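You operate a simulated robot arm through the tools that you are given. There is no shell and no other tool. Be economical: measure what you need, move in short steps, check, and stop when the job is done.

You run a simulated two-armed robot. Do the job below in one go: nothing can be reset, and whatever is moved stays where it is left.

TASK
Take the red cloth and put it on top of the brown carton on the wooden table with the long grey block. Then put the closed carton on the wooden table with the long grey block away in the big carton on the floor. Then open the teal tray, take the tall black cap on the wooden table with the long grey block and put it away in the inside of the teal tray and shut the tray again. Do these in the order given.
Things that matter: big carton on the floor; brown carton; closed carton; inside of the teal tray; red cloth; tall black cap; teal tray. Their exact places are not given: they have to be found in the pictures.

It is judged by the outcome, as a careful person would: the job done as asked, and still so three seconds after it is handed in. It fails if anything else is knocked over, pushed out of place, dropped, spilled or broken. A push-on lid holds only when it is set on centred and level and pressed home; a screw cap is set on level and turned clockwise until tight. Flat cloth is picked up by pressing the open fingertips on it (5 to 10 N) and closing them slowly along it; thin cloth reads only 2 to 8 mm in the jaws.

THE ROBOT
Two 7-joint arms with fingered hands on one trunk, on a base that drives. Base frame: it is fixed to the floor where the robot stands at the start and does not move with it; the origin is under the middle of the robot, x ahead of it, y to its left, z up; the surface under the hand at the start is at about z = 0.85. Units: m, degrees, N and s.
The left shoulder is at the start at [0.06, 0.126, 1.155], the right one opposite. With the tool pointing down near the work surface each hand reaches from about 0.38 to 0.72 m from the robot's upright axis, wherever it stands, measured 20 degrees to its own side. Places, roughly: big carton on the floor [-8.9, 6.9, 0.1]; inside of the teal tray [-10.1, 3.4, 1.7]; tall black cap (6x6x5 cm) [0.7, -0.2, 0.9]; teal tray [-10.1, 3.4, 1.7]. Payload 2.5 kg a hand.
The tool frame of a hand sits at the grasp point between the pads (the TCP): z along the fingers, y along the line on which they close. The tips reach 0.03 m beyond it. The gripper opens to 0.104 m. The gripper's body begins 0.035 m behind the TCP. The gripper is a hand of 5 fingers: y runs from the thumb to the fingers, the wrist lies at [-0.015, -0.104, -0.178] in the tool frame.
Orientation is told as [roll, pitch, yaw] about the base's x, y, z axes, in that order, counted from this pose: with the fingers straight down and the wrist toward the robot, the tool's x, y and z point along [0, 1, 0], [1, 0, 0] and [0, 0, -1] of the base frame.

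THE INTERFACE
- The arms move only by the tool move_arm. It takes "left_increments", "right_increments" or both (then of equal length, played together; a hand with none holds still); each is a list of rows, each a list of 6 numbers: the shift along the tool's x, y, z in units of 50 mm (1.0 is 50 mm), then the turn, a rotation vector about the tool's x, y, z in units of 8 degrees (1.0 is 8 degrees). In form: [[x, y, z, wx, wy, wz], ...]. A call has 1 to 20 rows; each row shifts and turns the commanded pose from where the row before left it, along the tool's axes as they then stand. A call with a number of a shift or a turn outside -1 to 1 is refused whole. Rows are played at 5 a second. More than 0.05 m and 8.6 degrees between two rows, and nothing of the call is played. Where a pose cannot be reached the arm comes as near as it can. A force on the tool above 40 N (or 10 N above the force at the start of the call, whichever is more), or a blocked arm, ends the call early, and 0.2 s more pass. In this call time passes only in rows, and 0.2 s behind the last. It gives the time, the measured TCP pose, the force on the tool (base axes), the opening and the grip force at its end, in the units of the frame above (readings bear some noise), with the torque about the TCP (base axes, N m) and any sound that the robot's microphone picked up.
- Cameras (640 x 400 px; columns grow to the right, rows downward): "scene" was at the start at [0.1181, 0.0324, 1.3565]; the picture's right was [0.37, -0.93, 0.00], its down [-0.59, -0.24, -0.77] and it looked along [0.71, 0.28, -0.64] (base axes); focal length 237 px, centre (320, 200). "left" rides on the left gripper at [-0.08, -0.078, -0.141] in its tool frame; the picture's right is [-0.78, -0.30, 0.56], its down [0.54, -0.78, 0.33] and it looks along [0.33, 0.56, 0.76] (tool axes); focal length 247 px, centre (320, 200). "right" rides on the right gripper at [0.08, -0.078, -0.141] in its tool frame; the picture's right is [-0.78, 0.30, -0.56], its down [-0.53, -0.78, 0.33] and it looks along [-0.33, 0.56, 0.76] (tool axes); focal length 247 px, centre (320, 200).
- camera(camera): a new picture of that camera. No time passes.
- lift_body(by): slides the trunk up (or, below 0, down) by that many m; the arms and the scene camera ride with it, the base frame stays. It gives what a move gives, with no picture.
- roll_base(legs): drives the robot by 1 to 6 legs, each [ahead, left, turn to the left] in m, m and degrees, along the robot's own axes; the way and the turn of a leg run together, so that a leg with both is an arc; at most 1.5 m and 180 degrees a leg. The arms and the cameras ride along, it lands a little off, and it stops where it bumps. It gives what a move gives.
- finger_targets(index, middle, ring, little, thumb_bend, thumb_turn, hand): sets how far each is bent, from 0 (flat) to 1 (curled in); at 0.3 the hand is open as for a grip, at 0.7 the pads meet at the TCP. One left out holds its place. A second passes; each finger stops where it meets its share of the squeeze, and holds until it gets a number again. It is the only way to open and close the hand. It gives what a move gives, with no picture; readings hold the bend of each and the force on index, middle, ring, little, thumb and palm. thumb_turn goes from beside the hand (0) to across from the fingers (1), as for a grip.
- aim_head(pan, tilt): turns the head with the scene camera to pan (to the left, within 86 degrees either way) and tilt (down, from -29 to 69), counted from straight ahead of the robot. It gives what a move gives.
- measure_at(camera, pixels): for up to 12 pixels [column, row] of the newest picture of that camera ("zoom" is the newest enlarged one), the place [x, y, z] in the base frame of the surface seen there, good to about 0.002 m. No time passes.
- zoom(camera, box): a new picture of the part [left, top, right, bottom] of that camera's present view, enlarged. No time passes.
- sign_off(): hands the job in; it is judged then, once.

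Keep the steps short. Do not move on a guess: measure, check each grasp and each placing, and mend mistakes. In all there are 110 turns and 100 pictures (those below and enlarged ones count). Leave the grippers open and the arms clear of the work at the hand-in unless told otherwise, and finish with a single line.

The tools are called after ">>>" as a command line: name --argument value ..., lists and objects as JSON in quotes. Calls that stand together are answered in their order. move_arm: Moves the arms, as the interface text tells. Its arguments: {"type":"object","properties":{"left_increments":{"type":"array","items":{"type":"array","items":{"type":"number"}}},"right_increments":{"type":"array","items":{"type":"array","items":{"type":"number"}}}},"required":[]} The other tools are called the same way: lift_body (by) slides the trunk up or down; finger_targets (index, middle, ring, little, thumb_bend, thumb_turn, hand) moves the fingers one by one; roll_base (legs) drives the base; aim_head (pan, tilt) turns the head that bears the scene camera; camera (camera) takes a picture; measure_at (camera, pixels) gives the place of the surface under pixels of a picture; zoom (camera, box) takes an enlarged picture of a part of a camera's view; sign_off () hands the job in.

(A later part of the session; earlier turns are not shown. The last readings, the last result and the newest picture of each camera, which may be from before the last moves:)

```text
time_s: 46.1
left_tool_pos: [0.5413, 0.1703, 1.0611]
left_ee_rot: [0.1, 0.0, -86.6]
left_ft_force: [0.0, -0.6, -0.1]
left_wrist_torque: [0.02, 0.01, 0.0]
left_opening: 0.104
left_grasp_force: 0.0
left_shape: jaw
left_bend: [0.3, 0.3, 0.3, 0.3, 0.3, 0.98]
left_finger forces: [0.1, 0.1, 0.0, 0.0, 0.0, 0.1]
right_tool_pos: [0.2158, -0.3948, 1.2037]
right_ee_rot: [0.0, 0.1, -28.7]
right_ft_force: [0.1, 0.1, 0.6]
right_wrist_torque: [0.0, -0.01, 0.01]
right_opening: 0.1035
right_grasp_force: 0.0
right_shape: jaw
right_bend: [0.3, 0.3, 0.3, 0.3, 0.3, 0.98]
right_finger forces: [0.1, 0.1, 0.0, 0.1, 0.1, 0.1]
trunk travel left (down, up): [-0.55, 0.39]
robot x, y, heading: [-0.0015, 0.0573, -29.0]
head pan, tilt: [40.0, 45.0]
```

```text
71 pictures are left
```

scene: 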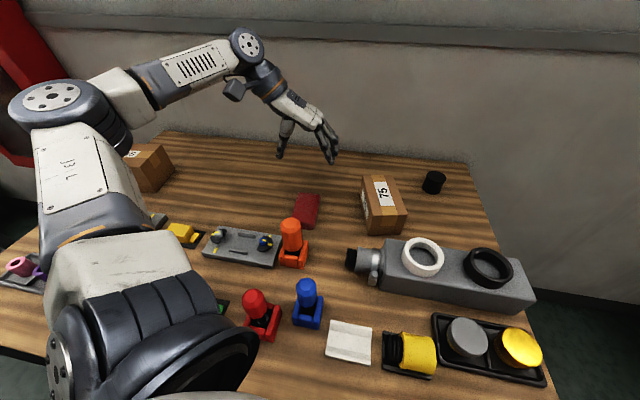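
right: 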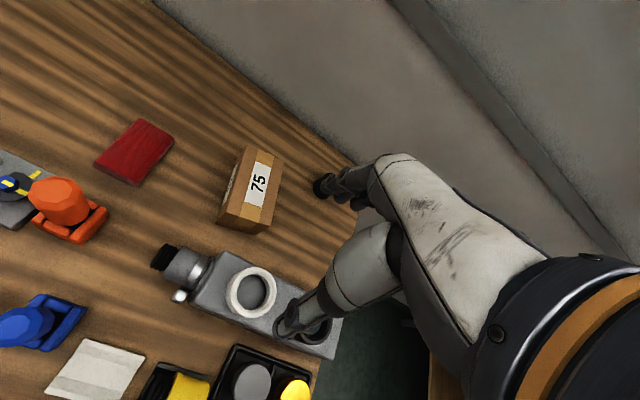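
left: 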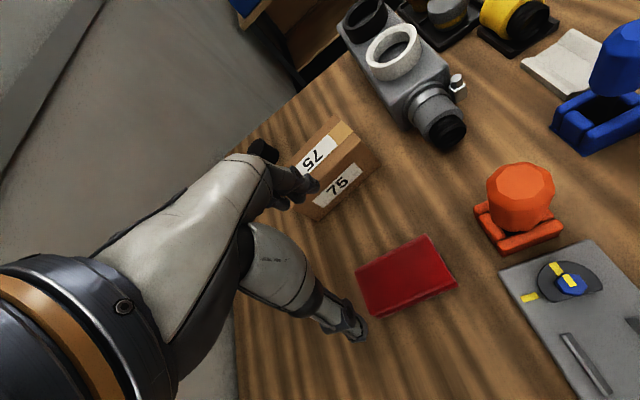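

The hand hangs over the cloth. I'll measure the cloth corners from the left camera.

>>> measure_at --camera "left" --pixels '[[359, 268], [424, 238], [453, 281], [376, 308], [403, 274], [456, 289]]'

```text
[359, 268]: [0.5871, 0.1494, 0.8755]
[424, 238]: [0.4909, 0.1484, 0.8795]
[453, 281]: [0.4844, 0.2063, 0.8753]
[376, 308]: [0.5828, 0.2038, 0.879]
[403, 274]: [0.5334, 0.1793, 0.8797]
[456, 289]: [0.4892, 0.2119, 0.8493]
```

The cloth centre is (0.535, 0.178). I'll shift slightly and come down around it.

>>> move_arm --left_increments '[[-0.1, -0.16, 0.8, 0, 0, 0], [0, 0, 0.8, 0, 0, 0], [0, 0, 0.8, 0, 0, 0], [0, 0, 0.7, 0, 0, 0], [0, 0, 0.25, 0, 0, 0], [0, 0, 0.2, 0, 0, 0]]'

>>> camera --camera "left"

>>> zoom --camera "scene" --box '[200, 100, 440, 250]'

```text
time_s: 47.5
left_tool_pos: [0.5374, 0.1794, 0.885]
left_ee_rot: [0.2, -0.1, -86.6]
left_ft_force: [-0.4, -0.7, 0.8]
left_wrist_torque: [-0.04, 0.01, 0.01]
left_opening: 0.1038
left_grasp_force: 0.1
left_shape: jaw
left_bend: [0.3, 0.3, 0.3, 0.3, 0.3, 0.98]
left_finger forces: [0.0, 0.0, 0.0, 0.0, 0.0, 0.1]
right_tool_pos: [0.218, -0.3934, 1.2035]
right_ee_rot: [-0.1, 0.1, -28.7]
right_ft_force: [0.0, 1.0, 0.7]
right_wrist_torque: [0.02, -0.01, 0.06]
right_opening: 0.104
right_grasp_force: 0.0
right_shape: jaw
right_bend: [0.3, 0.3, 0.3, 0.3, 0.3, 0.98]
right_finger forces: [0.0, 0.0, 0.0, 0.0, 0.0, 0.0]
trunk travel left (down, up): [-0.55, 0.39]
robot x, y, heading: [-0.0009, 0.0543, -28.9]
head pan, tilt: [40.0, 45.0]
```

```text
70 pictures are left
```

left: 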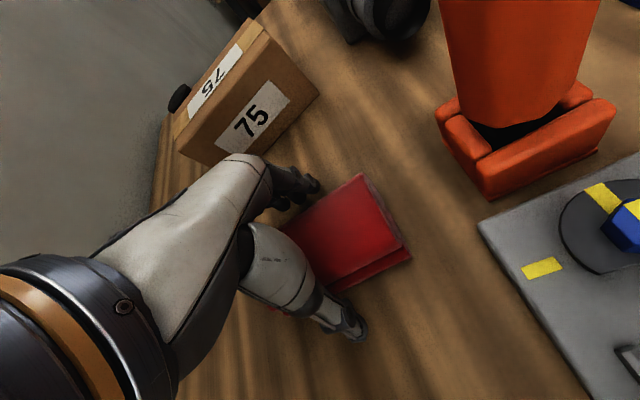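

```text
2.67 times, centred on (320, 175) of scene
```

zoom: 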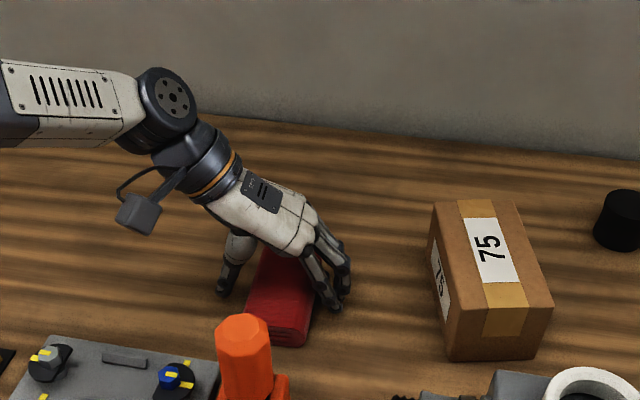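

The fingers straddle the cloth, thumb on the left and fingers on the right. Closing gently.

>>> finger_targets --hand "left" --index 0.48 --middle 0.48 --ring 0.48 --little 0.48 --thumb_bend 0.48 --thumb_turn 1.0

>>> finger_targets --hand "left" --index 0.6 --middle 0.6 --ring 0.6 --little 0.6 --thumb_bend 0.6

>>> zoom --camera "scene" --box '[200, 100, 440, 250]'

```text
time_s: 48.5
left_tool_pos: [0.5376, 0.1796, 0.8855]
left_ee_rot: [0.0, -0.1, -86.6]
left_ft_force: [1.2, -1.5, 1.7]
left_wrist_torque: [-0.09, -0.04, 0.02]
left_opening: 0.0706
left_grasp_force: 8.2
left_shape: fingers
left_bend: [0.44, 0.46, 0.46, 0.47, 0.43, 0.99]
left_finger forces: [3.9, 1.8, 1.4, 1.7, 7.5, 0.0]
right_tool_pos: [0.2181, -0.3958, 1.2033]
right_ee_rot: [-0.1, 0.0, -28.6]
right_ft_force: [0.7, 1.2, 0.4]
right_wrist_torque: [0.0, 0.0, 0.04]
right_opening: 0.1037
right_grasp_force: 0.1
right_shape: jaw
right_bend: [0.3, 0.3, 0.3, 0.3, 0.3, 0.98]
right_finger forces: [0.1, 0.1, 0.0, 0.0, 0.0, 0.0]
trunk travel left (down, up): [-0.55, 0.39]
robot x, y, heading: [-0.0059, 0.0568, -28.8]
head pan, tilt: [40.0, 45.0]
```

```text
time_s: 49.5
left_tool_pos: [0.5372, 0.1786, 0.8856]
left_ee_rot: [0.0, -0.1, -86.7]
left_ft_force: [-0.6, -2.1, 5.2]
left_wrist_torque: [-0.25, -0.06, -0.02]
left_opening: 0.0686
left_grasp_force: 23.2
left_shape: fingers
left_bend: [0.51, 0.53, 0.54, 0.56, 0.42, 0.97]
left_finger forces: [7.4, 9.2, 4.9, 5.1, 20.5, 0.0]
right_tool_pos: [0.2163, -0.3951, 1.2041]
right_ee_rot: [0.0, 0.0, -28.7]
right_ft_force: [0.8, 0.8, 0.3]
right_wrist_torque: [0.01, -0.01, -0.01]
right_opening: 0.1037
right_grasp_force: 0.1
right_shape: jaw
right_bend: [0.3, 0.3, 0.3, 0.3, 0.3, 0.98]
right_finger forces: [0.1, 0.0, 0.0, 0.1, 0.0, 0.0]
trunk travel left (down, up): [-0.55, 0.39]
robot x, y, heading: [-0.0024, 0.0562, -28.6]
head pan, tilt: [40.0, 45.0]
```

```text
2.67 times, centred on (320, 175) of scene
```

zoom: 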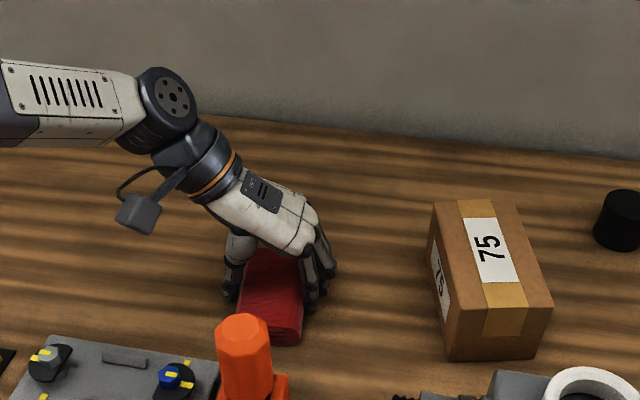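

The grip is firm at 23 N and 69 mm, so the cloth behaves as a stiff folded pad. Lifting 15 cm and checking.

>>> move_arm --left_increments '[[0, 0, -0.4, 0, 0, 0], [0, 0, -0.6, 0, 0, 0], [0, 0, -0.8, 0, 0, 0], [0, 0, -0.8, 0, 0, 0], [0, 0, -0.8, 0, 0, 0], [0, 0, -0.6, 0, 0, 0]]'

>>> camera --camera "scene"

```text
time_s: 50.9
left_tool_pos: [0.5368, 0.1817, 1.0858]
left_ee_rot: [-0.1, 0.0, -86.7]
left_ft_force: [0.3, 0.6, -0.8]
left_wrist_torque: [-0.03, 0.0, -0.03]
left_opening: 0.0687
left_grasp_force: 21.4
left_shape: fingers
left_bend: [0.51, 0.54, 0.54, 0.56, 0.42, 0.97]
left_finger forces: [7.0, 5.6, 4.5, 4.7, 20.8, 0.1]
right_tool_pos: [0.2169, -0.3947, 1.2038]
right_ee_rot: [0.1, 0.0, -28.7]
right_ft_force: [0.0, 0.0, 0.4]
right_wrist_torque: [0.03, -0.01, 0.0]
right_opening: 0.1037
right_grasp_force: 0.0
right_shape: jaw
right_bend: [0.3, 0.3, 0.3, 0.3, 0.3, 0.98]
right_finger forces: [0.0, 0.0, 0.1, 0.0, 0.1, 0.0]
trunk travel left (down, up): [-0.55, 0.39]
robot x, y, heading: [-0.004, 0.0589, -28.9]
head pan, tilt: [40.0, 45.0]
```

```text
67 pictures are left
```

scene: 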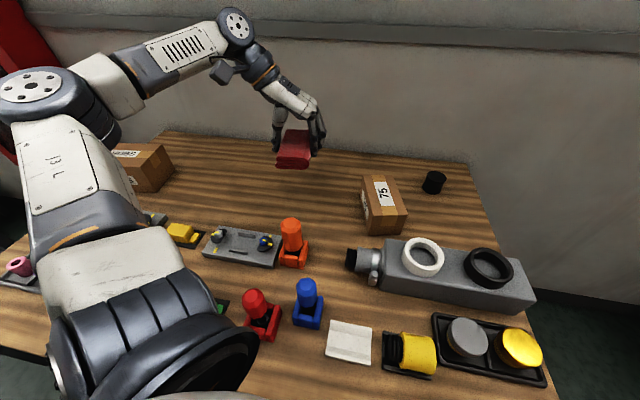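

The cloth is held well. I'll turn the base back to face the table, turn the hand so the cloth's long side matches the HUBS carton's, then slide left.

>>> roll_base --legs '[[0, 0, 28.8]]'

>>> move_arm --left_increments '[[0, 0, -0.5, 0, 0, -1], [0, 0, -0.5, 0, 0, -1], [0, 0, -0.3, 0, 0, -1], [0, 0, 0, 0, 0, -1], [0, 0, 0, 0, 0, -1], [0, 0, 0, 0, 0, -1], [0, 0, 0, 0, 0, -1], [0, 0, 0, 0, 0, -1]]'

>>> roll_base --legs '[[0, 0.46, 0]]'

>>> aim_head --pan 15 --tilt 45

>>> camera --camera "scene"

```text
time_s: 52.7
left_tool_pos: [0.4118, 0.4212, 1.0856]
left_ee_rot: [0.2, -0.1, -58.2]
left_ft_force: [0.8, -0.6, -0.4]
left_wrist_torque: [-0.01, 0.0, 0.0]
left_opening: 0.0681
left_grasp_force: 21.3
left_shape: fingers
left_bend: [0.51, 0.54, 0.54, 0.56, 0.42, 0.97]
left_finger forces: [7.0, 5.7, 4.5, 4.7, 20.9, 0.1]
right_tool_pos: [0.4042, -0.2373, 1.2044]
right_ee_rot: [0.0, 0.0, -0.4]
right_ft_force: [0.0, 0.0, 0.4]
right_wrist_torque: [0.01, 0.0, 0.02]
right_opening: 0.1038
right_grasp_force: 0.1
right_shape: jaw
right_bend: [0.3, 0.3, 0.3, 0.3, 0.3, 0.98]
right_finger forces: [0.0, 0.0, 0.0, 0.0, 0.0, 0.1]
trunk travel left (down, up): [-0.55, 0.39]
robot x, y, heading: [-0.0012, 0.055, -0.3]
head pan, tilt: [40.0, 45.0]
```

```text
time_s: 54.5
left_tool_pos: [0.4125, 0.4221, 1.1518]
left_ee_rot: [0.0, -0.1, 5.7]
left_ft_force: [0.5, 0.2, 0.6]
left_wrist_torque: [0.04, 0.01, 0.01]
left_opening: 0.0683
left_grasp_force: 21.0
left_shape: fingers
left_bend: [0.51, 0.54, 0.54, 0.56, 0.42, 0.97]
left_finger forces: [7.1, 5.6, 4.5, 4.7, 20.7, 0.0]
right_tool_pos: [0.405, -0.2369, 1.2051]
right_ee_rot: [0.1, 0.0, -0.3]
right_ft_force: [0.4, 0.1, 0.6]
right_wrist_torque: [-0.05, 0.04, -0.02]
right_opening: 0.1039
right_grasp_force: 0.1
right_shape: jaw
right_bend: [0.3, 0.3, 0.3, 0.3, 0.3, 0.98]
right_finger forces: [0.0, 0.0, 0.0, 0.1, 0.0, 0.0]
trunk travel left (down, up): [-0.55, 0.39]
robot x, y, heading: [-0.0015, 0.0535, -0.5]
head pan, tilt: [40.0, 45.0]
```

```text
time_s: 57.2
left_tool_pos: [0.4164, 0.8817, 1.1513]
left_ee_rot: [0.0, -0.2, 5.6]
left_ft_force: [0.1, 1.0, -0.8]
left_wrist_torque: [-0.02, -0.03, -0.02]
left_opening: 0.0682
left_grasp_force: 21.4
left_shape: fingers
left_bend: [0.51, 0.54, 0.54, 0.56, 0.42, 0.97]
left_finger forces: [6.9, 5.6, 4.4, 4.6, 20.7, 0.1]
right_tool_pos: [0.407, 0.2221, 1.2034]
right_ee_rot: [0.1, 0.0, -0.5]
right_ft_force: [-0.7, 0.1, -0.3]
right_wrist_torque: [0.0, -0.01, 0.01]
right_opening: 0.1038
right_grasp_force: 0.0
right_shape: jaw
right_bend: [0.3, 0.3, 0.3, 0.3, 0.3, 0.98]
right_finger forces: [0.0, 0.0, 0.0, 0.0, 0.1, 0.0]
trunk travel left (down, up): [-0.55, 0.39]
robot x, y, heading: [0.0027, 0.516, -0.2]
head pan, tilt: [40.0, 45.0]
```

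```text
time_s: 58.1
left_tool_pos: [0.4157, 0.8822, 1.151]
left_ee_rot: [0.0, -0.1, 5.6]
left_ft_force: [0.4, -0.2, -0.1]
left_wrist_torque: [0.01, -0.02, 0.01]
left_opening: 0.0683
left_grasp_force: 21.1
left_shape: fingers
left_bend: [0.51, 0.54, 0.54, 0.56, 0.42, 0.97]
left_finger forces: [7.0, 5.6, 4.4, 4.7, 20.7, 0.0]
right_tool_pos: [0.407, 0.2229, 1.2041]
right_ee_rot: [0.0, 0.0, -0.5]
right_ft_force: [-0.2, 0.5, 0.2]
right_wrist_torque: [-0.03, 0.04, 0.01]
right_opening: 0.1038
right_grasp_force: 0.0
right_shape: jaw
right_bend: [0.3, 0.3, 0.3, 0.3, 0.3, 0.98]
right_finger forces: [0.0, 0.0, 0.0, 0.0, 0.0, 0.0]
trunk travel left (down, up): [-0.55, 0.39]
robot x, y, heading: [0.0047, 0.5159, -0.6]
head pan, tilt: [15.0, 45.0]
```

```text
66 pictures are left
```

scene: 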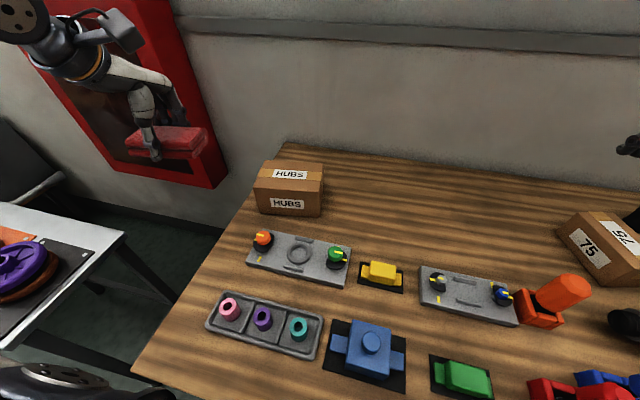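

>>> measure_at --camera "scene" --pixels '[[268, 162], [322, 166], [256, 185], [321, 191], [290, 175], [290, 204], [165, 135], [198, 140]]'

>>> zoom --camera "scene" --box '[110, 90, 350, 240]'

```text
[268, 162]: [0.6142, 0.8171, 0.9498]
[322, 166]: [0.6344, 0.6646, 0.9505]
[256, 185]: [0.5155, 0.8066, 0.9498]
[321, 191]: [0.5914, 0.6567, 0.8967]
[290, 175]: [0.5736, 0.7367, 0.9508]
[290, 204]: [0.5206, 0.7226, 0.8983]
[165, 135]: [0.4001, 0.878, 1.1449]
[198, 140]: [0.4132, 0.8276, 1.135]
```

```text
2.67 times, centred on (230, 165) of scene
```

zoom: 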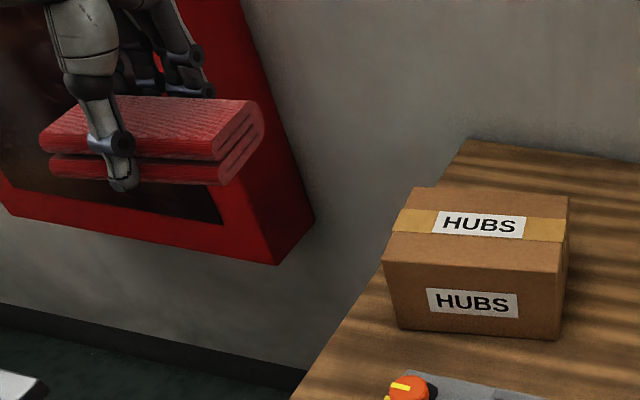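

The carton's centre is (0.575, 0.736), top at z 0.950, long axis at about 97°. I'll move the cloth above it, lower partway and check.

>>> move_arm --left_increments '[[-0.644, 0.576, 0, 0, 0, -0.2], [-0.644, 0.576, 0, 0, 0, 0], [-0.644, 0.576, 0, 0, 0, 0], [-0.644, 0.576, 0, 0, 0, 0], [-0.644, 0.576, 0, 0, 0, 0], [0, 0, 0.8, 0, 0, 0], [0, 0, 0.8, 0, 0, 0], [0, 0, 0.8, 0, 0, 0]]'

>>> zoom --camera "scene" --box '[170, 60, 410, 210]'

```text
time_s: 59.9
left_tool_pos: [0.5773, 0.7408, 1.031]
left_ee_rot: [-0.1, -0.1, 7.2]
left_ft_force: [-0.4, 0.1, -1.1]
left_wrist_torque: [0.0, 0.03, 0.03]
left_opening: 0.0685
left_grasp_force: 20.7
left_shape: fingers
left_bend: [0.51, 0.54, 0.54, 0.56, 0.42, 0.97]
left_finger forces: [6.8, 5.5, 4.4, 4.5, 20.5, 0.1]
right_tool_pos: [0.4079, 0.2226, 1.2037]
right_ee_rot: [0.0, 0.1, -0.5]
right_ft_force: [-0.8, 0.6, 0.8]
right_wrist_torque: [0.0, -0.01, -0.01]
right_opening: 0.1037
right_grasp_force: 0.2
right_shape: jaw
right_bend: [0.3, 0.3, 0.3, 0.3, 0.3, 0.98]
right_finger forces: [0.0, 0.0, 0.1, 0.0, 0.0, 0.0]
trunk travel left (down, up): [-0.55, 0.39]
robot x, y, heading: [0.0002, 0.515, -0.6]
head pan, tilt: [15.0, 45.0]
```

```text
2.67 times, centred on (290, 135) of scene
```

zoom: 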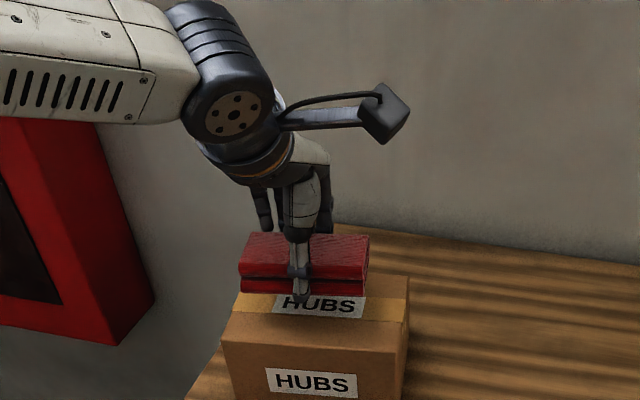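

The cloth is over the carton. Lowering slowly until it touches.

>>> move_arm --left_increments '[[-0.1, 0, 0.4, 0, 0, 0], [0, 0, 0.2, 0, 0, 0], [0, 0, 0.1, 0, 0, 0], [0, 0, 0.1, 0, 0, 0]]'

>>> zoom --camera "scene" --box '[170, 60, 410, 210]'

```text
time_s: 60.9
left_tool_pos: [0.5766, 0.7358, 0.9918]
left_ee_rot: [0.0, -0.1, 7.0]
left_ft_force: [0.5, 1.7, -1.4]
left_wrist_torque: [-0.03, 0.01, 0.01]
left_opening: 0.068
left_grasp_force: 20.8
left_shape: fingers
left_bend: [0.51, 0.54, 0.54, 0.56, 0.42, 0.97]
left_finger forces: [7.0, 5.6, 4.5, 4.4, 20.5, 0.0]
right_tool_pos: [0.4075, 0.2221, 1.2028]
right_ee_rot: [0.0, -0.1, -0.4]
right_ft_force: [1.1, -0.6, -0.1]
right_wrist_torque: [0.01, 0.01, -0.01]
right_opening: 0.1038
right_grasp_force: 0.1
right_shape: jaw
right_bend: [0.3, 0.3, 0.3, 0.3, 0.3, 0.98]
right_finger forces: [0.0, 0.0, 0.0, 0.0, 0.0, 0.0]
trunk travel left (down, up): [-0.55, 0.39]
robot x, y, heading: [-0.0011, 0.5146, -0.5]
head pan, tilt: [15.0, 45.0]
```

```text
2.67 times, centred on (290, 135) of scene
```

zoom: 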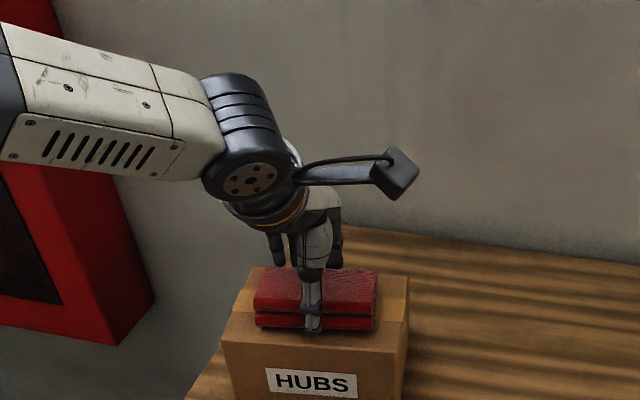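

Almost down. I'll lower a little more in small steps, then open the fingers slightly.

>>> move_arm --left_increments '[[0, 0, 0.06, 0, 0, 0], [0, 0, 0.06, 0, 0, 0]]'

>>> finger_targets --hand "left" --index 0.38 --middle 0.38 --ring 0.38 --little 0.38 --thumb_bend 0.33

```text
time_s: 61.5
left_tool_pos: [0.5784, 0.7341, 0.9858]
left_ee_rot: [0.0, -0.2, 7.2]
left_ft_force: [-0.2, 0.1, 0.8]
left_wrist_torque: [0.02, -0.03, 0.04]
left_opening: 0.0684
left_grasp_force: 22.1
left_shape: fingers
left_bend: [0.51, 0.54, 0.54, 0.56, 0.42, 0.97]
left_finger forces: [6.9, 7.0, 4.3, 4.4, 20.8, 0.1]
right_tool_pos: [0.4071, 0.2228, 1.2034]
right_ee_rot: [-0.1, -0.1, -0.4]
right_ft_force: [-0.8, 0.2, 0.4]
right_wrist_torque: [0.04, 0.0, -0.02]
right_opening: 0.1036
right_grasp_force: 0.2
right_shape: jaw
right_bend: [0.3, 0.3, 0.3, 0.3, 0.3, 0.98]
right_finger forces: [0.1, 0.0, 0.1, 0.0, 0.0, 0.1]
trunk travel left (down, up): [-0.55, 0.39]
robot x, y, heading: [0.0005, 0.5187, -0.2]
head pan, tilt: [15.0, 45.0]
```

```text
time_s: 62.5
left_tool_pos: [0.5784, 0.7338, 0.9851]
left_ee_rot: [0.1, -0.1, 7.0]
left_ft_force: [-0.1, 0.3, -0.4]
left_wrist_torque: [-0.02, 0.0, 0.01]
left_opening: 0.0889
left_grasp_force: 0.1
left_shape: fingers
left_bend: [0.38, 0.38, 0.38, 0.38, 0.33, 0.98]
left_finger forces: [0.0, 0.0, 0.1, 0.1, 0.0, 0.0]
right_tool_pos: [0.407, 0.2228, 1.204]
right_ee_rot: [0.0, 0.0, -0.4]
right_ft_force: [1.8, -0.3, -0.2]
right_wrist_torque: [-0.01, -0.01, -0.02]
right_opening: 0.1036
right_grasp_force: 0.1
right_shape: jaw
right_bend: [0.3, 0.3, 0.3, 0.3, 0.3, 0.98]
right_finger forces: [0.0, 0.0, 0.0, 0.0, 0.0, 0.1]
trunk travel left (down, up): [-0.55, 0.39]
robot x, y, heading: [0.0024, 0.5197, -0.7]
head pan, tilt: [15.0, 45.0]
```

The cloth is released. I'll raise the hand straight up, pull it back, set the fingers to the open grip, and check.

>>> move_arm --left_increments '[[0, 0, -0.3, 0, 0, 0], [0, 0, -0.6, 0, 0, 0], [0, 0, -0.9, 0, 0, 0], [0, 0, -0.9, 0, 0, 0], [0, 0, -0.9, 0, 0, 0], [0, -0.9, 0, 0, 0, 0], [0, -0.9, 0, 0, 0, 0], [0, -0.9, 0, 0, 0, 0], [0, -0.9, 0, 0, 0, 0]]'

>>> finger_targets --hand "left" --index 0.3 --middle 0.3 --ring 0.3 --little 0.3 --thumb_bend 0.3

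>>> zoom --camera "scene" --box '[170, 90, 410, 240]'

```text
time_s: 64.7
left_tool_pos: [0.3977, 0.7114, 1.1272]
left_ee_rot: [2.1, 6.3, 7.4]
left_ft_force: [0.7, 0.1, -0.3]
left_wrist_torque: [0.01, 0.02, 0.03]
left_opening: 0.0889
left_grasp_force: 0.0
left_shape: fingers
left_bend: [0.38, 0.38, 0.38, 0.38, 0.33, 0.98]
left_finger forces: [0.1, 0.0, 0.0, 0.1, 0.0, 0.0]
right_tool_pos: [0.4073, 0.2216, 1.2053]
right_ee_rot: [0.2, 0.0, -0.5]
right_ft_force: [0.1, -0.3, -0.3]
right_wrist_torque: [-0.01, -0.02, 0.02]
right_opening: 0.1038
right_grasp_force: 0.1
right_shape: jaw
right_bend: [0.3, 0.3, 0.3, 0.3, 0.3, 0.98]
right_finger forces: [0.0, 0.0, 0.0, 0.0, 0.1, 0.0]
trunk travel left (down, up): [-0.55, 0.39]
robot x, y, heading: [0.0003, 0.5167, -0.7]
head pan, tilt: [15.0, 45.0]
stopped in row 9 (left hand): the arm was blocked; the commanded pose is now the measured one
```

```text
time_s: 65.7
left_tool_pos: [0.3965, 0.7119, 1.1263]
left_ee_rot: [2.3, 6.2, 7.4]
left_ft_force: [-0.4, 0.7, 0.8]
left_wrist_torque: [0.01, 0.0, -0.01]
left_opening: 0.1029
left_grasp_force: 0.0
left_shape: fingers
left_bend: [0.3, 0.3, 0.3, 0.3, 0.3, 0.98]
left_finger forces: [0.0, 0.0, 0.0, 0.1, 0.0, 0.0]
right_tool_pos: [0.4073, 0.222, 1.2046]
right_ee_rot: [0.0, 0.0, -0.4]
right_ft_force: [-0.9, -0.5, -0.3]
right_wrist_torque: [-0.04, -0.03, 0.01]
right_opening: 0.1038
right_grasp_force: 0.1
right_shape: jaw
right_bend: [0.3, 0.3, 0.3, 0.3, 0.3, 0.98]
right_finger forces: [0.1, 0.0, 0.1, 0.1, 0.1, 0.0]
trunk travel left (down, up): [-0.55, 0.39]
robot x, y, heading: [0.0011, 0.516, -0.4]
head pan, tilt: [15.0, 45.0]
```

```text
2.67 times, centred on (290, 165) of scene
```

zoom: 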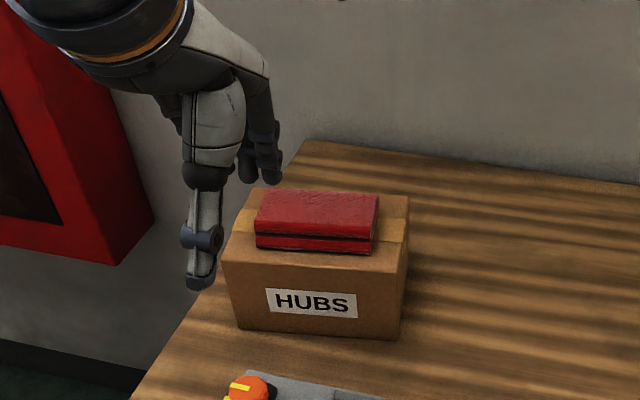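

The cloth sits centred on the HUBS carton. The "blocked" stop was the elbow coming close to the body. Next I'll free the left arm a little, slide right and turn for the 75 carton.

>>> move_arm --left_increments '[[0.8, 0, -0.2, 0, 0, 0], [0.8, 0, -0.2, 0, 0, 0]]'

>>> roll_base --legs '[[0.0, -0.55, 0], [0, 0, -29.5]]'

>>> aim_head --pan 20 --tilt 45

>>> camera --camera "scene"

```text
time_s: 66.4
left_tool_pos: [0.3842, 0.789, 1.1046]
left_ee_rot: [3.6, 14.3, 7.7]
left_ft_force: [-0.2, -0.2, 0.6]
left_wrist_torque: [0.0, 0.01, 0.0]
left_opening: 0.1027
left_grasp_force: 0.1
left_shape: fingers
left_bend: [0.3, 0.3, 0.3, 0.3, 0.3, 0.98]
left_finger forces: [0.0, 0.1, 0.1, 0.1, 0.0, 0.0]
right_tool_pos: [0.4078, 0.2217, 1.2043]
right_ee_rot: [0.1, 0.0, -0.4]
right_ft_force: [0.0, -0.4, 0.3]
right_wrist_torque: [0.01, 0.01, 0.02]
right_opening: 0.1038
right_grasp_force: 0.0
right_shape: jaw
right_bend: [0.3, 0.3, 0.3, 0.3, 0.3, 0.98]
right_finger forces: [0.0, 0.1, 0.0, 0.0, 0.1, 0.0]
trunk travel left (down, up): [-0.55, 0.39]
robot x, y, heading: [0.0001, 0.5162, -0.4]
head pan, tilt: [15.0, 45.0]
stopped in row 2 (left hand): the arm was blocked; the commanded pose is now the measured one
```

```text
time_s: 71.1
left_tool_pos: [0.4635, 0.0099, 1.1046]
left_ee_rot: [3.7, 14.2, -21.6]
left_ft_force: [0.6, -0.2, 0.4]
left_wrist_torque: [-0.02, 0.0, -0.02]
left_opening: 0.1026
left_grasp_force: 0.1
left_shape: fingers
left_bend: [0.3, 0.3, 0.3, 0.3, 0.3, 0.98]
left_finger forces: [0.1, 0.1, 0.0, 0.1, 0.0, 0.0]
right_tool_pos: [0.2074, -0.4959, 1.2035]
right_ee_rot: [0.0, -0.1, -29.6]
right_ft_force: [-0.9, -0.2, -0.4]
right_wrist_torque: [0.0, 0.0, 0.0]
right_opening: 0.1033
right_grasp_force: 0.0
right_shape: jaw
right_bend: [0.3, 0.3, 0.3, 0.3, 0.3, 0.98]
right_finger forces: [0.0, 0.1, 0.0, 0.0, 0.0, 0.0]
trunk travel left (down, up): [-0.55, 0.39]
robot x, y, heading: [-0.0017, -0.0419, -29.5]
head pan, tilt: [15.0, 45.0]
```

```text
time_s: 71.7
left_tool_pos: [0.4653, 0.0105, 1.1032]
left_ee_rot: [3.5, 14.4, -21.4]
left_ft_force: [0.7, -0.4, -0.1]
left_wrist_torque: [-0.02, -0.01, -0.02]
left_opening: 0.1029
left_grasp_force: 0.2
left_shape: fingers
left_bend: [0.3, 0.3, 0.3, 0.3, 0.3, 0.98]
left_finger forces: [0.1, 0.0, 0.0, 0.0, 0.0, 0.0]
right_tool_pos: [0.2069, -0.4944, 1.2039]
right_ee_rot: [0.0, -0.1, -29.6]
right_ft_force: [0.7, 0.6, 0.4]
right_wrist_torque: [-0.01, 0.01, -0.01]
right_opening: 0.1038
right_grasp_force: 0.1
right_shape: jaw
right_bend: [0.3, 0.3, 0.3, 0.3, 0.3, 0.98]
right_finger forces: [0.0, 0.1, 0.0, 0.1, 0.1, 0.0]
trunk travel left (down, up): [-0.55, 0.39]
robot x, y, heading: [-0.0033, -0.0384, -29.8]
head pan, tilt: [20.0, 45.0]
```

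```text
61 pictures are left
```

scene: 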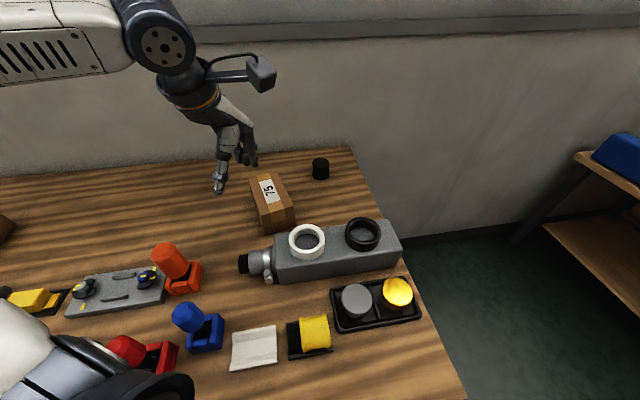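

The left wrist had tilted 14° near its limit. I'll level it while moving forward, then turn it to about −74° to match the carton.

>>> move_arm --left_increments '[[0, 0.5, -0.3, -0.6, -0.15, 0], [0, 0.5, -0.3, -0.6, -0.15, 0], [0, 0.3, 0, -0.6, -0.15, 0], [0, 0, 0, 0, 0, 0.95], [0, 0, 0, 0, 0, 0.95], [0, 0, 0, 0, 0, 0.95], [0, 0, 0, 0, 0, 0.95], [0, 0, 0, 0, 0, 0.95], [0, 0, 0, 0, 0, 0.95], [0, 0, 0, 0, 0, 0.9]]'

>>> zoom --camera "scene" --box '[170, 140, 410, 290]'

>>> measure_at --camera "zoom" --pixels '[[212, 105], [295, 90], [255, 188], [330, 175], [270, 135], [245, 245], [400, 70], [405, 50], [280, 255], [420, 215], [300, 80]]'

```text
time_s: 73.9
left_tool_pos: [0.5275, -0.0156, 1.1226]
left_ee_rot: [0.2, -0.2, -74.9]
left_ft_force: [0.3, -0.2, 0.5]
left_wrist_torque: [0.01, 0.01, -0.01]
left_opening: 0.1028
left_grasp_force: 0.0
left_shape: fingers
left_bend: [0.3, 0.3, 0.3, 0.3, 0.3, 0.98]
left_finger forces: [0.1, 0.0, 0.1, 0.0, 0.0, 0.0]
right_tool_pos: [0.2078, -0.4957, 1.2032]
right_ee_rot: [0.0, 0.1, -29.7]
right_ft_force: [-1.0, -0.3, -0.7]
right_wrist_torque: [0.01, 0.02, 0.04]
right_opening: 0.1036
right_grasp_force: 0.0
right_shape: jaw
right_bend: [0.3, 0.3, 0.3, 0.3, 0.3, 0.98]
right_finger forces: [0.1, 0.1, 0.0, 0.0, 0.1, 0.0]
trunk travel left (down, up): [-0.55, 0.39]
robot x, y, heading: [-0.0048, -0.0401, -29.7]
head pan, tilt: [20.0, 45.0]
```

```text
2.67 times, centred on (290, 215) of scene
```

zoom: 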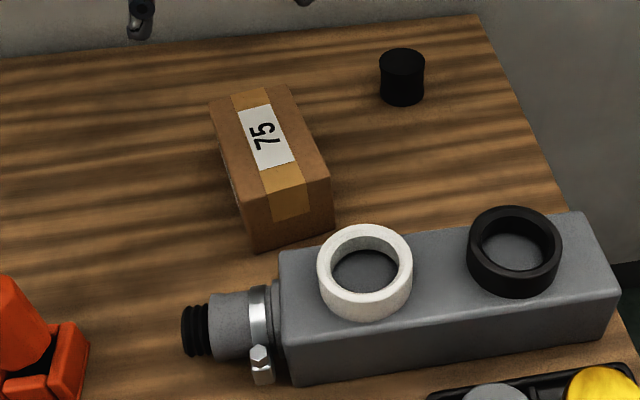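

```text
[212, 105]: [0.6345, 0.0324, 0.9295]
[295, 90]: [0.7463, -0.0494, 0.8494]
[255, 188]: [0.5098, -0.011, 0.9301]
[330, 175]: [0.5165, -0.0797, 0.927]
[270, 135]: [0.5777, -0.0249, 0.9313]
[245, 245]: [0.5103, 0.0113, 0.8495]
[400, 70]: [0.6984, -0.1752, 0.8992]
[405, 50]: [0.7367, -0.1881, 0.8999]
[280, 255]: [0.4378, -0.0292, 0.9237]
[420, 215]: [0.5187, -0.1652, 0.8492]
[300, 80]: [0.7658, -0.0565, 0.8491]
```

The carton's centre is about (0.578, −0.024) with its long axis at 18°. I'll centre the hand above it and come down to just above its top.

>>> move_arm --left_increments '[[0.457, 0.227, 0, 0, 0, -0.35], [0.457, 0.227, 0, 0, 0, 0], [0, 0, 0.9, 0, 0, 0], [0, 0, 0.9, 0, 0, 0], [0, 0, 0.8, 0, 0, 0]]'

>>> camera --camera "left"

>>> zoom --camera "scene" --box '[170, 120, 410, 270]'

```text
time_s: 75.1
left_tool_pos: [0.5791, -0.0227, 0.9914]
left_ee_rot: [0.1, -0.3, -72.0]
left_ft_force: [-0.2, -0.7, -0.5]
left_wrist_torque: [-0.01, -0.01, 0.0]
left_opening: 0.1028
left_grasp_force: 0.0
left_shape: fingers
left_bend: [0.3, 0.3, 0.3, 0.3, 0.3, 0.98]
left_finger forces: [0.0, 0.0, 0.1, 0.1, 0.0, 0.1]
right_tool_pos: [0.2074, -0.4953, 1.204]
right_ee_rot: [0.1, 0.0, -29.8]
right_ft_force: [0.1, -0.5, -0.1]
right_wrist_torque: [0.0, 0.03, -0.02]
right_opening: 0.1037
right_grasp_force: 0.1
right_shape: jaw
right_bend: [0.3, 0.3, 0.3, 0.3, 0.3, 0.98]
right_finger forces: [0.0, 0.0, 0.1, 0.0, 0.0, 0.0]
trunk travel left (down, up): [-0.55, 0.39]
robot x, y, heading: [-0.0012, -0.0413, -29.6]
head pan, tilt: [20.0, 45.0]
```

```text
59 pictures are left
```

left: 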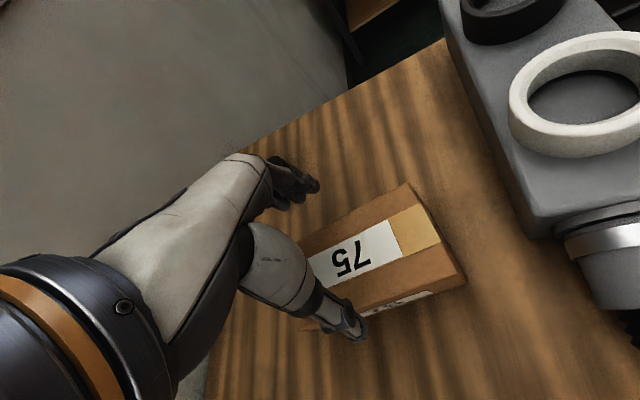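

```text
2.67 times, centred on (290, 195) of scene
```

zoom: 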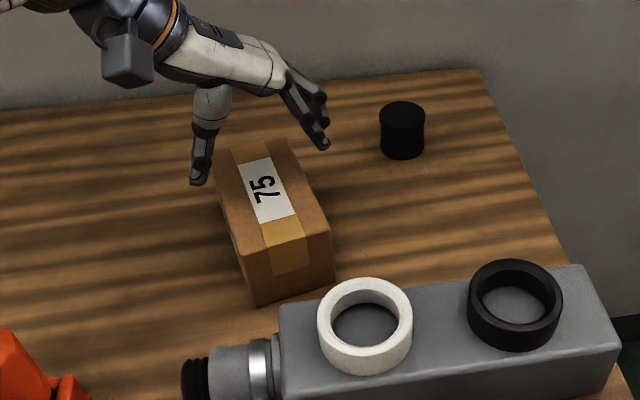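

>>> measure_at --camera "left" --pixels '[[406, 188], [438, 243], [308, 240], [370, 293], [350, 215], [395, 268], [465, 280]]'

```text
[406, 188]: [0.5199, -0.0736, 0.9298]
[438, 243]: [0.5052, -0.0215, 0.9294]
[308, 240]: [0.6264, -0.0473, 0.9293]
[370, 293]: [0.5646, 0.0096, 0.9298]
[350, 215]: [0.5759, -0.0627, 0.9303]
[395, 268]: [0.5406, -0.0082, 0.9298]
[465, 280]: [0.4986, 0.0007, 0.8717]
```

The hand is centred and aligned. Lowering around the carton to TCP z ≈0.903.

>>> move_arm --left_increments '[[0, 0, 0.5, 0, 0, 0], [0, 0, 0.5, 0, 0, 0], [0, 0, 0.4, 0, 0, 0], [0, 0, 0.3, 0, 0, 0]]'

>>> finger_targets --hand "left" --index 0.42 --middle 0.42 --ring 0.42 --little 0.42 --thumb_bend 0.42

>>> zoom --camera "scene" --box '[170, 120, 410, 270]'

```text
time_s: 76.1
left_tool_pos: [0.5818, -0.0246, 0.9137]
left_ee_rot: [0.5, -0.7, -71.9]
left_ft_force: [-1.4, 5.5, 26.3]
left_wrist_torque: [0.55, 0.13, -0.09]
left_opening: 0.1145
left_grasp_force: 12.4
left_shape: fingers
left_bend: [0.29, 0.3, 0.3, 0.29, 0.25, 0.97]
left_finger forces: [3.7, 0.1, 0.0, 2.3, 17.3, 0.0]
right_tool_pos: [0.2052, -0.4947, 1.2059]
right_ee_rot: [0.0, -0.2, -29.7]
right_ft_force: [0.9, 0.2, -0.6]
right_wrist_torque: [0.03, 0.01, -0.01]
right_opening: 0.1038
right_grasp_force: 0.1
right_shape: jaw
right_bend: [0.3, 0.3, 0.3, 0.3, 0.3, 0.98]
right_finger forces: [0.0, 0.0, 0.1, 0.0, 0.1, 0.0]
trunk travel left (down, up): [-0.55, 0.39]
robot x, y, heading: [-0.0006, -0.0369, -29.8]
head pan, tilt: [20.0, 45.0]
```

```text
time_s: 77.1
left_tool_pos: [0.581, -0.0273, 0.9129]
left_ee_rot: [0.5, -0.8, -72.0]
left_ft_force: [1.2, 4.4, 32.8]
left_wrist_torque: [0.17, -0.17, -0.59]
left_opening: 0.1067
left_grasp_force: 34.8
left_shape: fingers
left_bend: [0.32, 0.41, 0.41, 0.37, 0.3, 0.98]
left_finger forces: [15.9, 0.6, 1.1, 15.3, 37.6, 0.1]
right_tool_pos: [0.2044, -0.495, 1.2043]
right_ee_rot: [0.2, -0.2, -29.8]
right_ft_force: [-0.7, -1.0, 0.0]
right_wrist_torque: [0.01, 0.01, -0.02]
right_opening: 0.104
right_grasp_force: 0.0
right_shape: jaw
right_bend: [0.3, 0.3, 0.3, 0.3, 0.3, 0.98]
right_finger forces: [0.0, 0.0, 0.0, 0.0, 0.0, 0.1]
trunk travel left (down, up): [-0.55, 0.39]
robot x, y, heading: [-0.0022, -0.0441, -29.7]
head pan, tilt: [20.0, 45.0]
```

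```text
2.67 times, centred on (290, 195) of scene
```

zoom: 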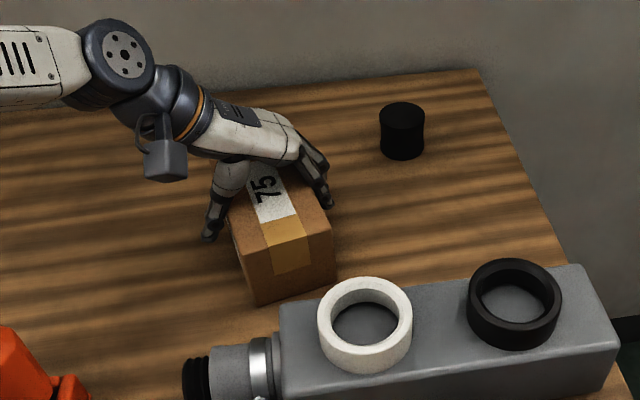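

The hand is pressing the carton top with about 30 N, so it's too deep. I'll open, rise 1.2 cm and close again.

>>> finger_targets --hand "left" --index 0.3 --middle 0.3 --ring 0.3 --little 0.3 --thumb_bend 0.3

>>> move_arm --left_increments '[[0, 0, -0.3, 0, 0, 0]]'

>>> camera --camera "left"

```text
time_s: 78.1
left_tool_pos: [0.58, -0.0271, 0.9123]
left_ee_rot: [0.4, -0.6, -72.0]
left_ft_force: [2.3, 4.4, 28.7]
left_wrist_torque: [0.33, 0.04, -0.09]
left_opening: 0.1163
left_grasp_force: 13.3
left_shape: fingers
left_bend: [0.29, 0.3, 0.3, 0.28, 0.25, 0.98]
left_finger forces: [5.6, 0.0, 0.0, 4.0, 17.0, 0.1]
right_tool_pos: [0.2032, -0.4941, 1.2032]
right_ee_rot: [0.2, -0.2, -29.7]
right_ft_force: [-0.1, -0.3, 0.4]
right_wrist_torque: [0.0, -0.02, -0.02]
right_opening: 0.1037
right_grasp_force: 0.0
right_shape: jaw
right_bend: [0.3, 0.3, 0.3, 0.3, 0.3, 0.98]
right_finger forces: [0.1, 0.0, 0.0, 0.0, 0.0, 0.0]
trunk travel left (down, up): [-0.55, 0.39]
robot x, y, heading: [-0.0007, -0.0438, -29.7]
head pan, tilt: [20.0, 45.0]
```

```text
time_s: 78.5
left_tool_pos: [0.577, -0.0237, 0.9188]
left_ee_rot: [-0.1, 0.3, -72.1]
left_ft_force: [0.4, -0.8, -3.5]
left_wrist_torque: [0.0, 0.01, 0.03]
left_opening: 0.114
left_grasp_force: 7.5
left_shape: fingers
left_bend: [0.28, 0.3, 0.3, 0.29, 0.25, 0.97]
left_finger forces: [6.3, 0.1, 0.0, 1.2, 7.5, 0.1]
right_tool_pos: [0.2063, -0.4952, 1.2043]
right_ee_rot: [-0.1, 0.0, -29.7]
right_ft_force: [0.7, -0.3, -0.1]
right_wrist_torque: [-0.01, -0.02, 0.0]
right_opening: 0.1038
right_grasp_force: 0.2
right_shape: jaw
right_bend: [0.3, 0.3, 0.3, 0.3, 0.3, 0.98]
right_finger forces: [0.0, 0.0, 0.0, 0.0, 0.1, 0.0]
trunk travel left (down, up): [-0.55, 0.39]
robot x, y, heading: [-0.0029, -0.0439, -29.7]
head pan, tilt: [20.0, 45.0]
```

```text
56 pictures are left
```

left: 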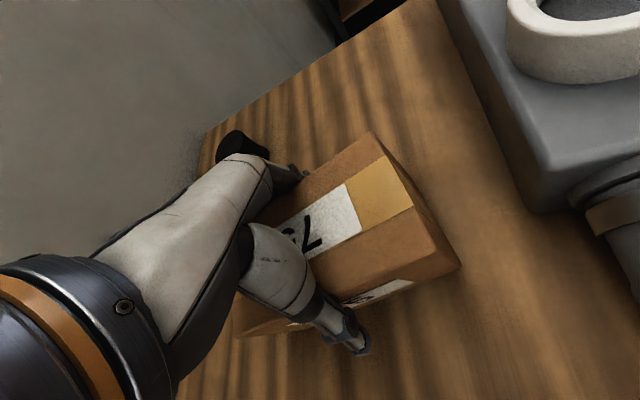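

Vertical force is now near zero. Closing at this height.

>>> finger_targets --hand "left" --index 0.5 --middle 0.5 --ring 0.5 --little 0.5 --thumb_bend 0.5

>>> finger_targets --hand "left" --index 0.62 --middle 0.62 --ring 0.62 --little 0.62 --thumb_bend 0.62

>>> zoom --camera "scene" --box '[170, 120, 410, 270]'

```text
time_s: 79.5
left_tool_pos: [0.5797, -0.0238, 0.9222]
left_ee_rot: [0.1, -0.1, -71.9]
left_ft_force: [0.4, -0.6, -2.7]
left_wrist_torque: [-0.03, -0.01, -0.01]
left_opening: 0.0983
left_grasp_force: 31.0
left_shape: fingers
left_bend: [0.34, 0.45, 0.45, 0.46, 0.37, 0.95]
left_finger forces: [12.0, 4.2, 4.0, 11.0, 32.4, 0.0]
right_tool_pos: [0.2072, -0.4951, 1.2035]
right_ee_rot: [0.1, 0.0, -29.8]
right_ft_force: [-0.5, 0.8, 0.3]
right_wrist_torque: [-0.01, 0.0, 0.01]
right_opening: 0.1036
right_grasp_force: 0.1
right_shape: jaw
right_bend: [0.3, 0.3, 0.3, 0.3, 0.3, 0.98]
right_finger forces: [0.1, 0.1, 0.0, 0.0, 0.1, 0.1]
trunk travel left (down, up): [-0.55, 0.39]
robot x, y, heading: [-0.0049, -0.0424, -29.6]
head pan, tilt: [20.0, 45.0]
```

```text
time_s: 80.5
left_tool_pos: [0.5802, -0.0243, 0.9222]
left_ee_rot: [0.1, -0.2, -72.0]
left_ft_force: [0.7, -0.5, -1.7]
left_wrist_torque: [0.01, -0.01, 0.02]
left_opening: 0.0952
left_grasp_force: 42.6
left_shape: fingers
left_bend: [0.36, 0.49, 0.49, 0.57, 0.35, 0.94]
left_finger forces: [15.1, 7.2, 7.5, 12.3, 43.4, 0.0]
right_tool_pos: [0.2075, -0.4953, 1.2035]
right_ee_rot: [0.0, -0.1, -29.6]
right_ft_force: [-0.7, -0.7, -0.5]
right_wrist_torque: [0.04, -0.06, 0.01]
right_opening: 0.1037
right_grasp_force: 0.2
right_shape: jaw
right_bend: [0.3, 0.3, 0.3, 0.3, 0.3, 0.98]
right_finger forces: [0.1, 0.1, 0.1, 0.1, 0.0, 0.1]
trunk travel left (down, up): [-0.55, 0.39]
robot x, y, heading: [-0.0031, -0.0374, -29.7]
head pan, tilt: [20.0, 45.0]
```

```text
2.67 times, centred on (290, 195) of scene
```

zoom: 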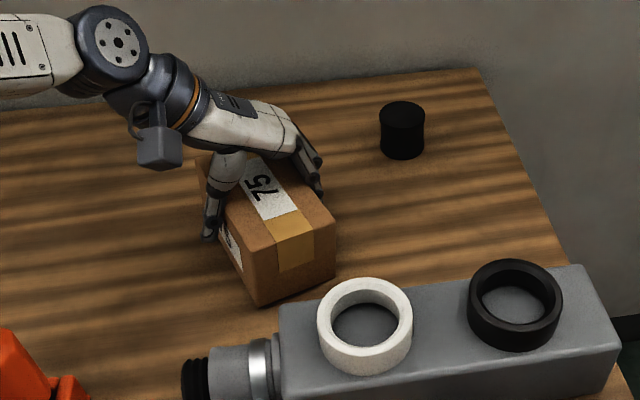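

Grip is 43 N and the carton has turned slightly in the fingers. I'll lift a few centimetres and watch whether it stays level and secure.

>>> move_arm --left_increments '[[0, 0, -0.3, 0, 0, 0], [0, 0, -0.4, 0, 0, 0], [0, 0, -0.4, 0, 0, 0]]'

>>> camera --camera "left"

>>> zoom --camera "scene" --box '[170, 120, 410, 270]'

```text
time_s: 81.3
left_tool_pos: [0.5802, -0.0271, 0.9773]
left_ee_rot: [0.0, -0.1, -72.0]
left_ft_force: [-0.3, -0.6, -2.7]
left_wrist_torque: [-0.05, -0.01, -0.02]
left_opening: 0.0952
left_grasp_force: 42.0
left_shape: fingers
left_bend: [0.36, 0.49, 0.49, 0.57, 0.35, 0.94]
left_finger forces: [15.0, 7.2, 7.4, 12.3, 42.9, 0.0]
right_tool_pos: [0.2063, -0.4952, 1.2041]
right_ee_rot: [0.0, 0.1, -29.7]
right_ft_force: [-1.2, -0.1, -0.3]
right_wrist_torque: [0.02, 0.01, -0.03]
right_opening: 0.1039
right_grasp_force: 0.1
right_shape: jaw
right_bend: [0.3, 0.3, 0.3, 0.3, 0.3, 0.98]
right_finger forces: [0.1, 0.0, 0.0, 0.1, 0.1, 0.1]
trunk travel left (down, up): [-0.55, 0.39]
robot x, y, heading: [-0.0019, -0.0385, -29.7]
head pan, tilt: [20.0, 45.0]
```

```text
54 pictures are left
```

left: 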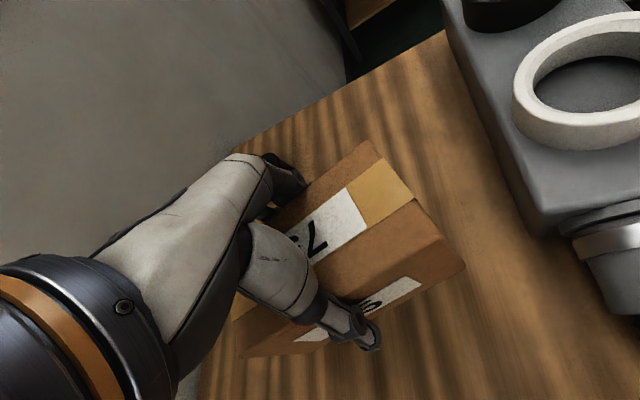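

```text
2.67 times, centred on (290, 195) of scene
```

zoom: 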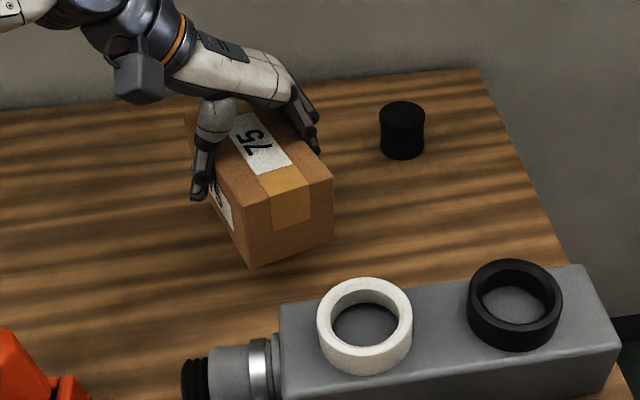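

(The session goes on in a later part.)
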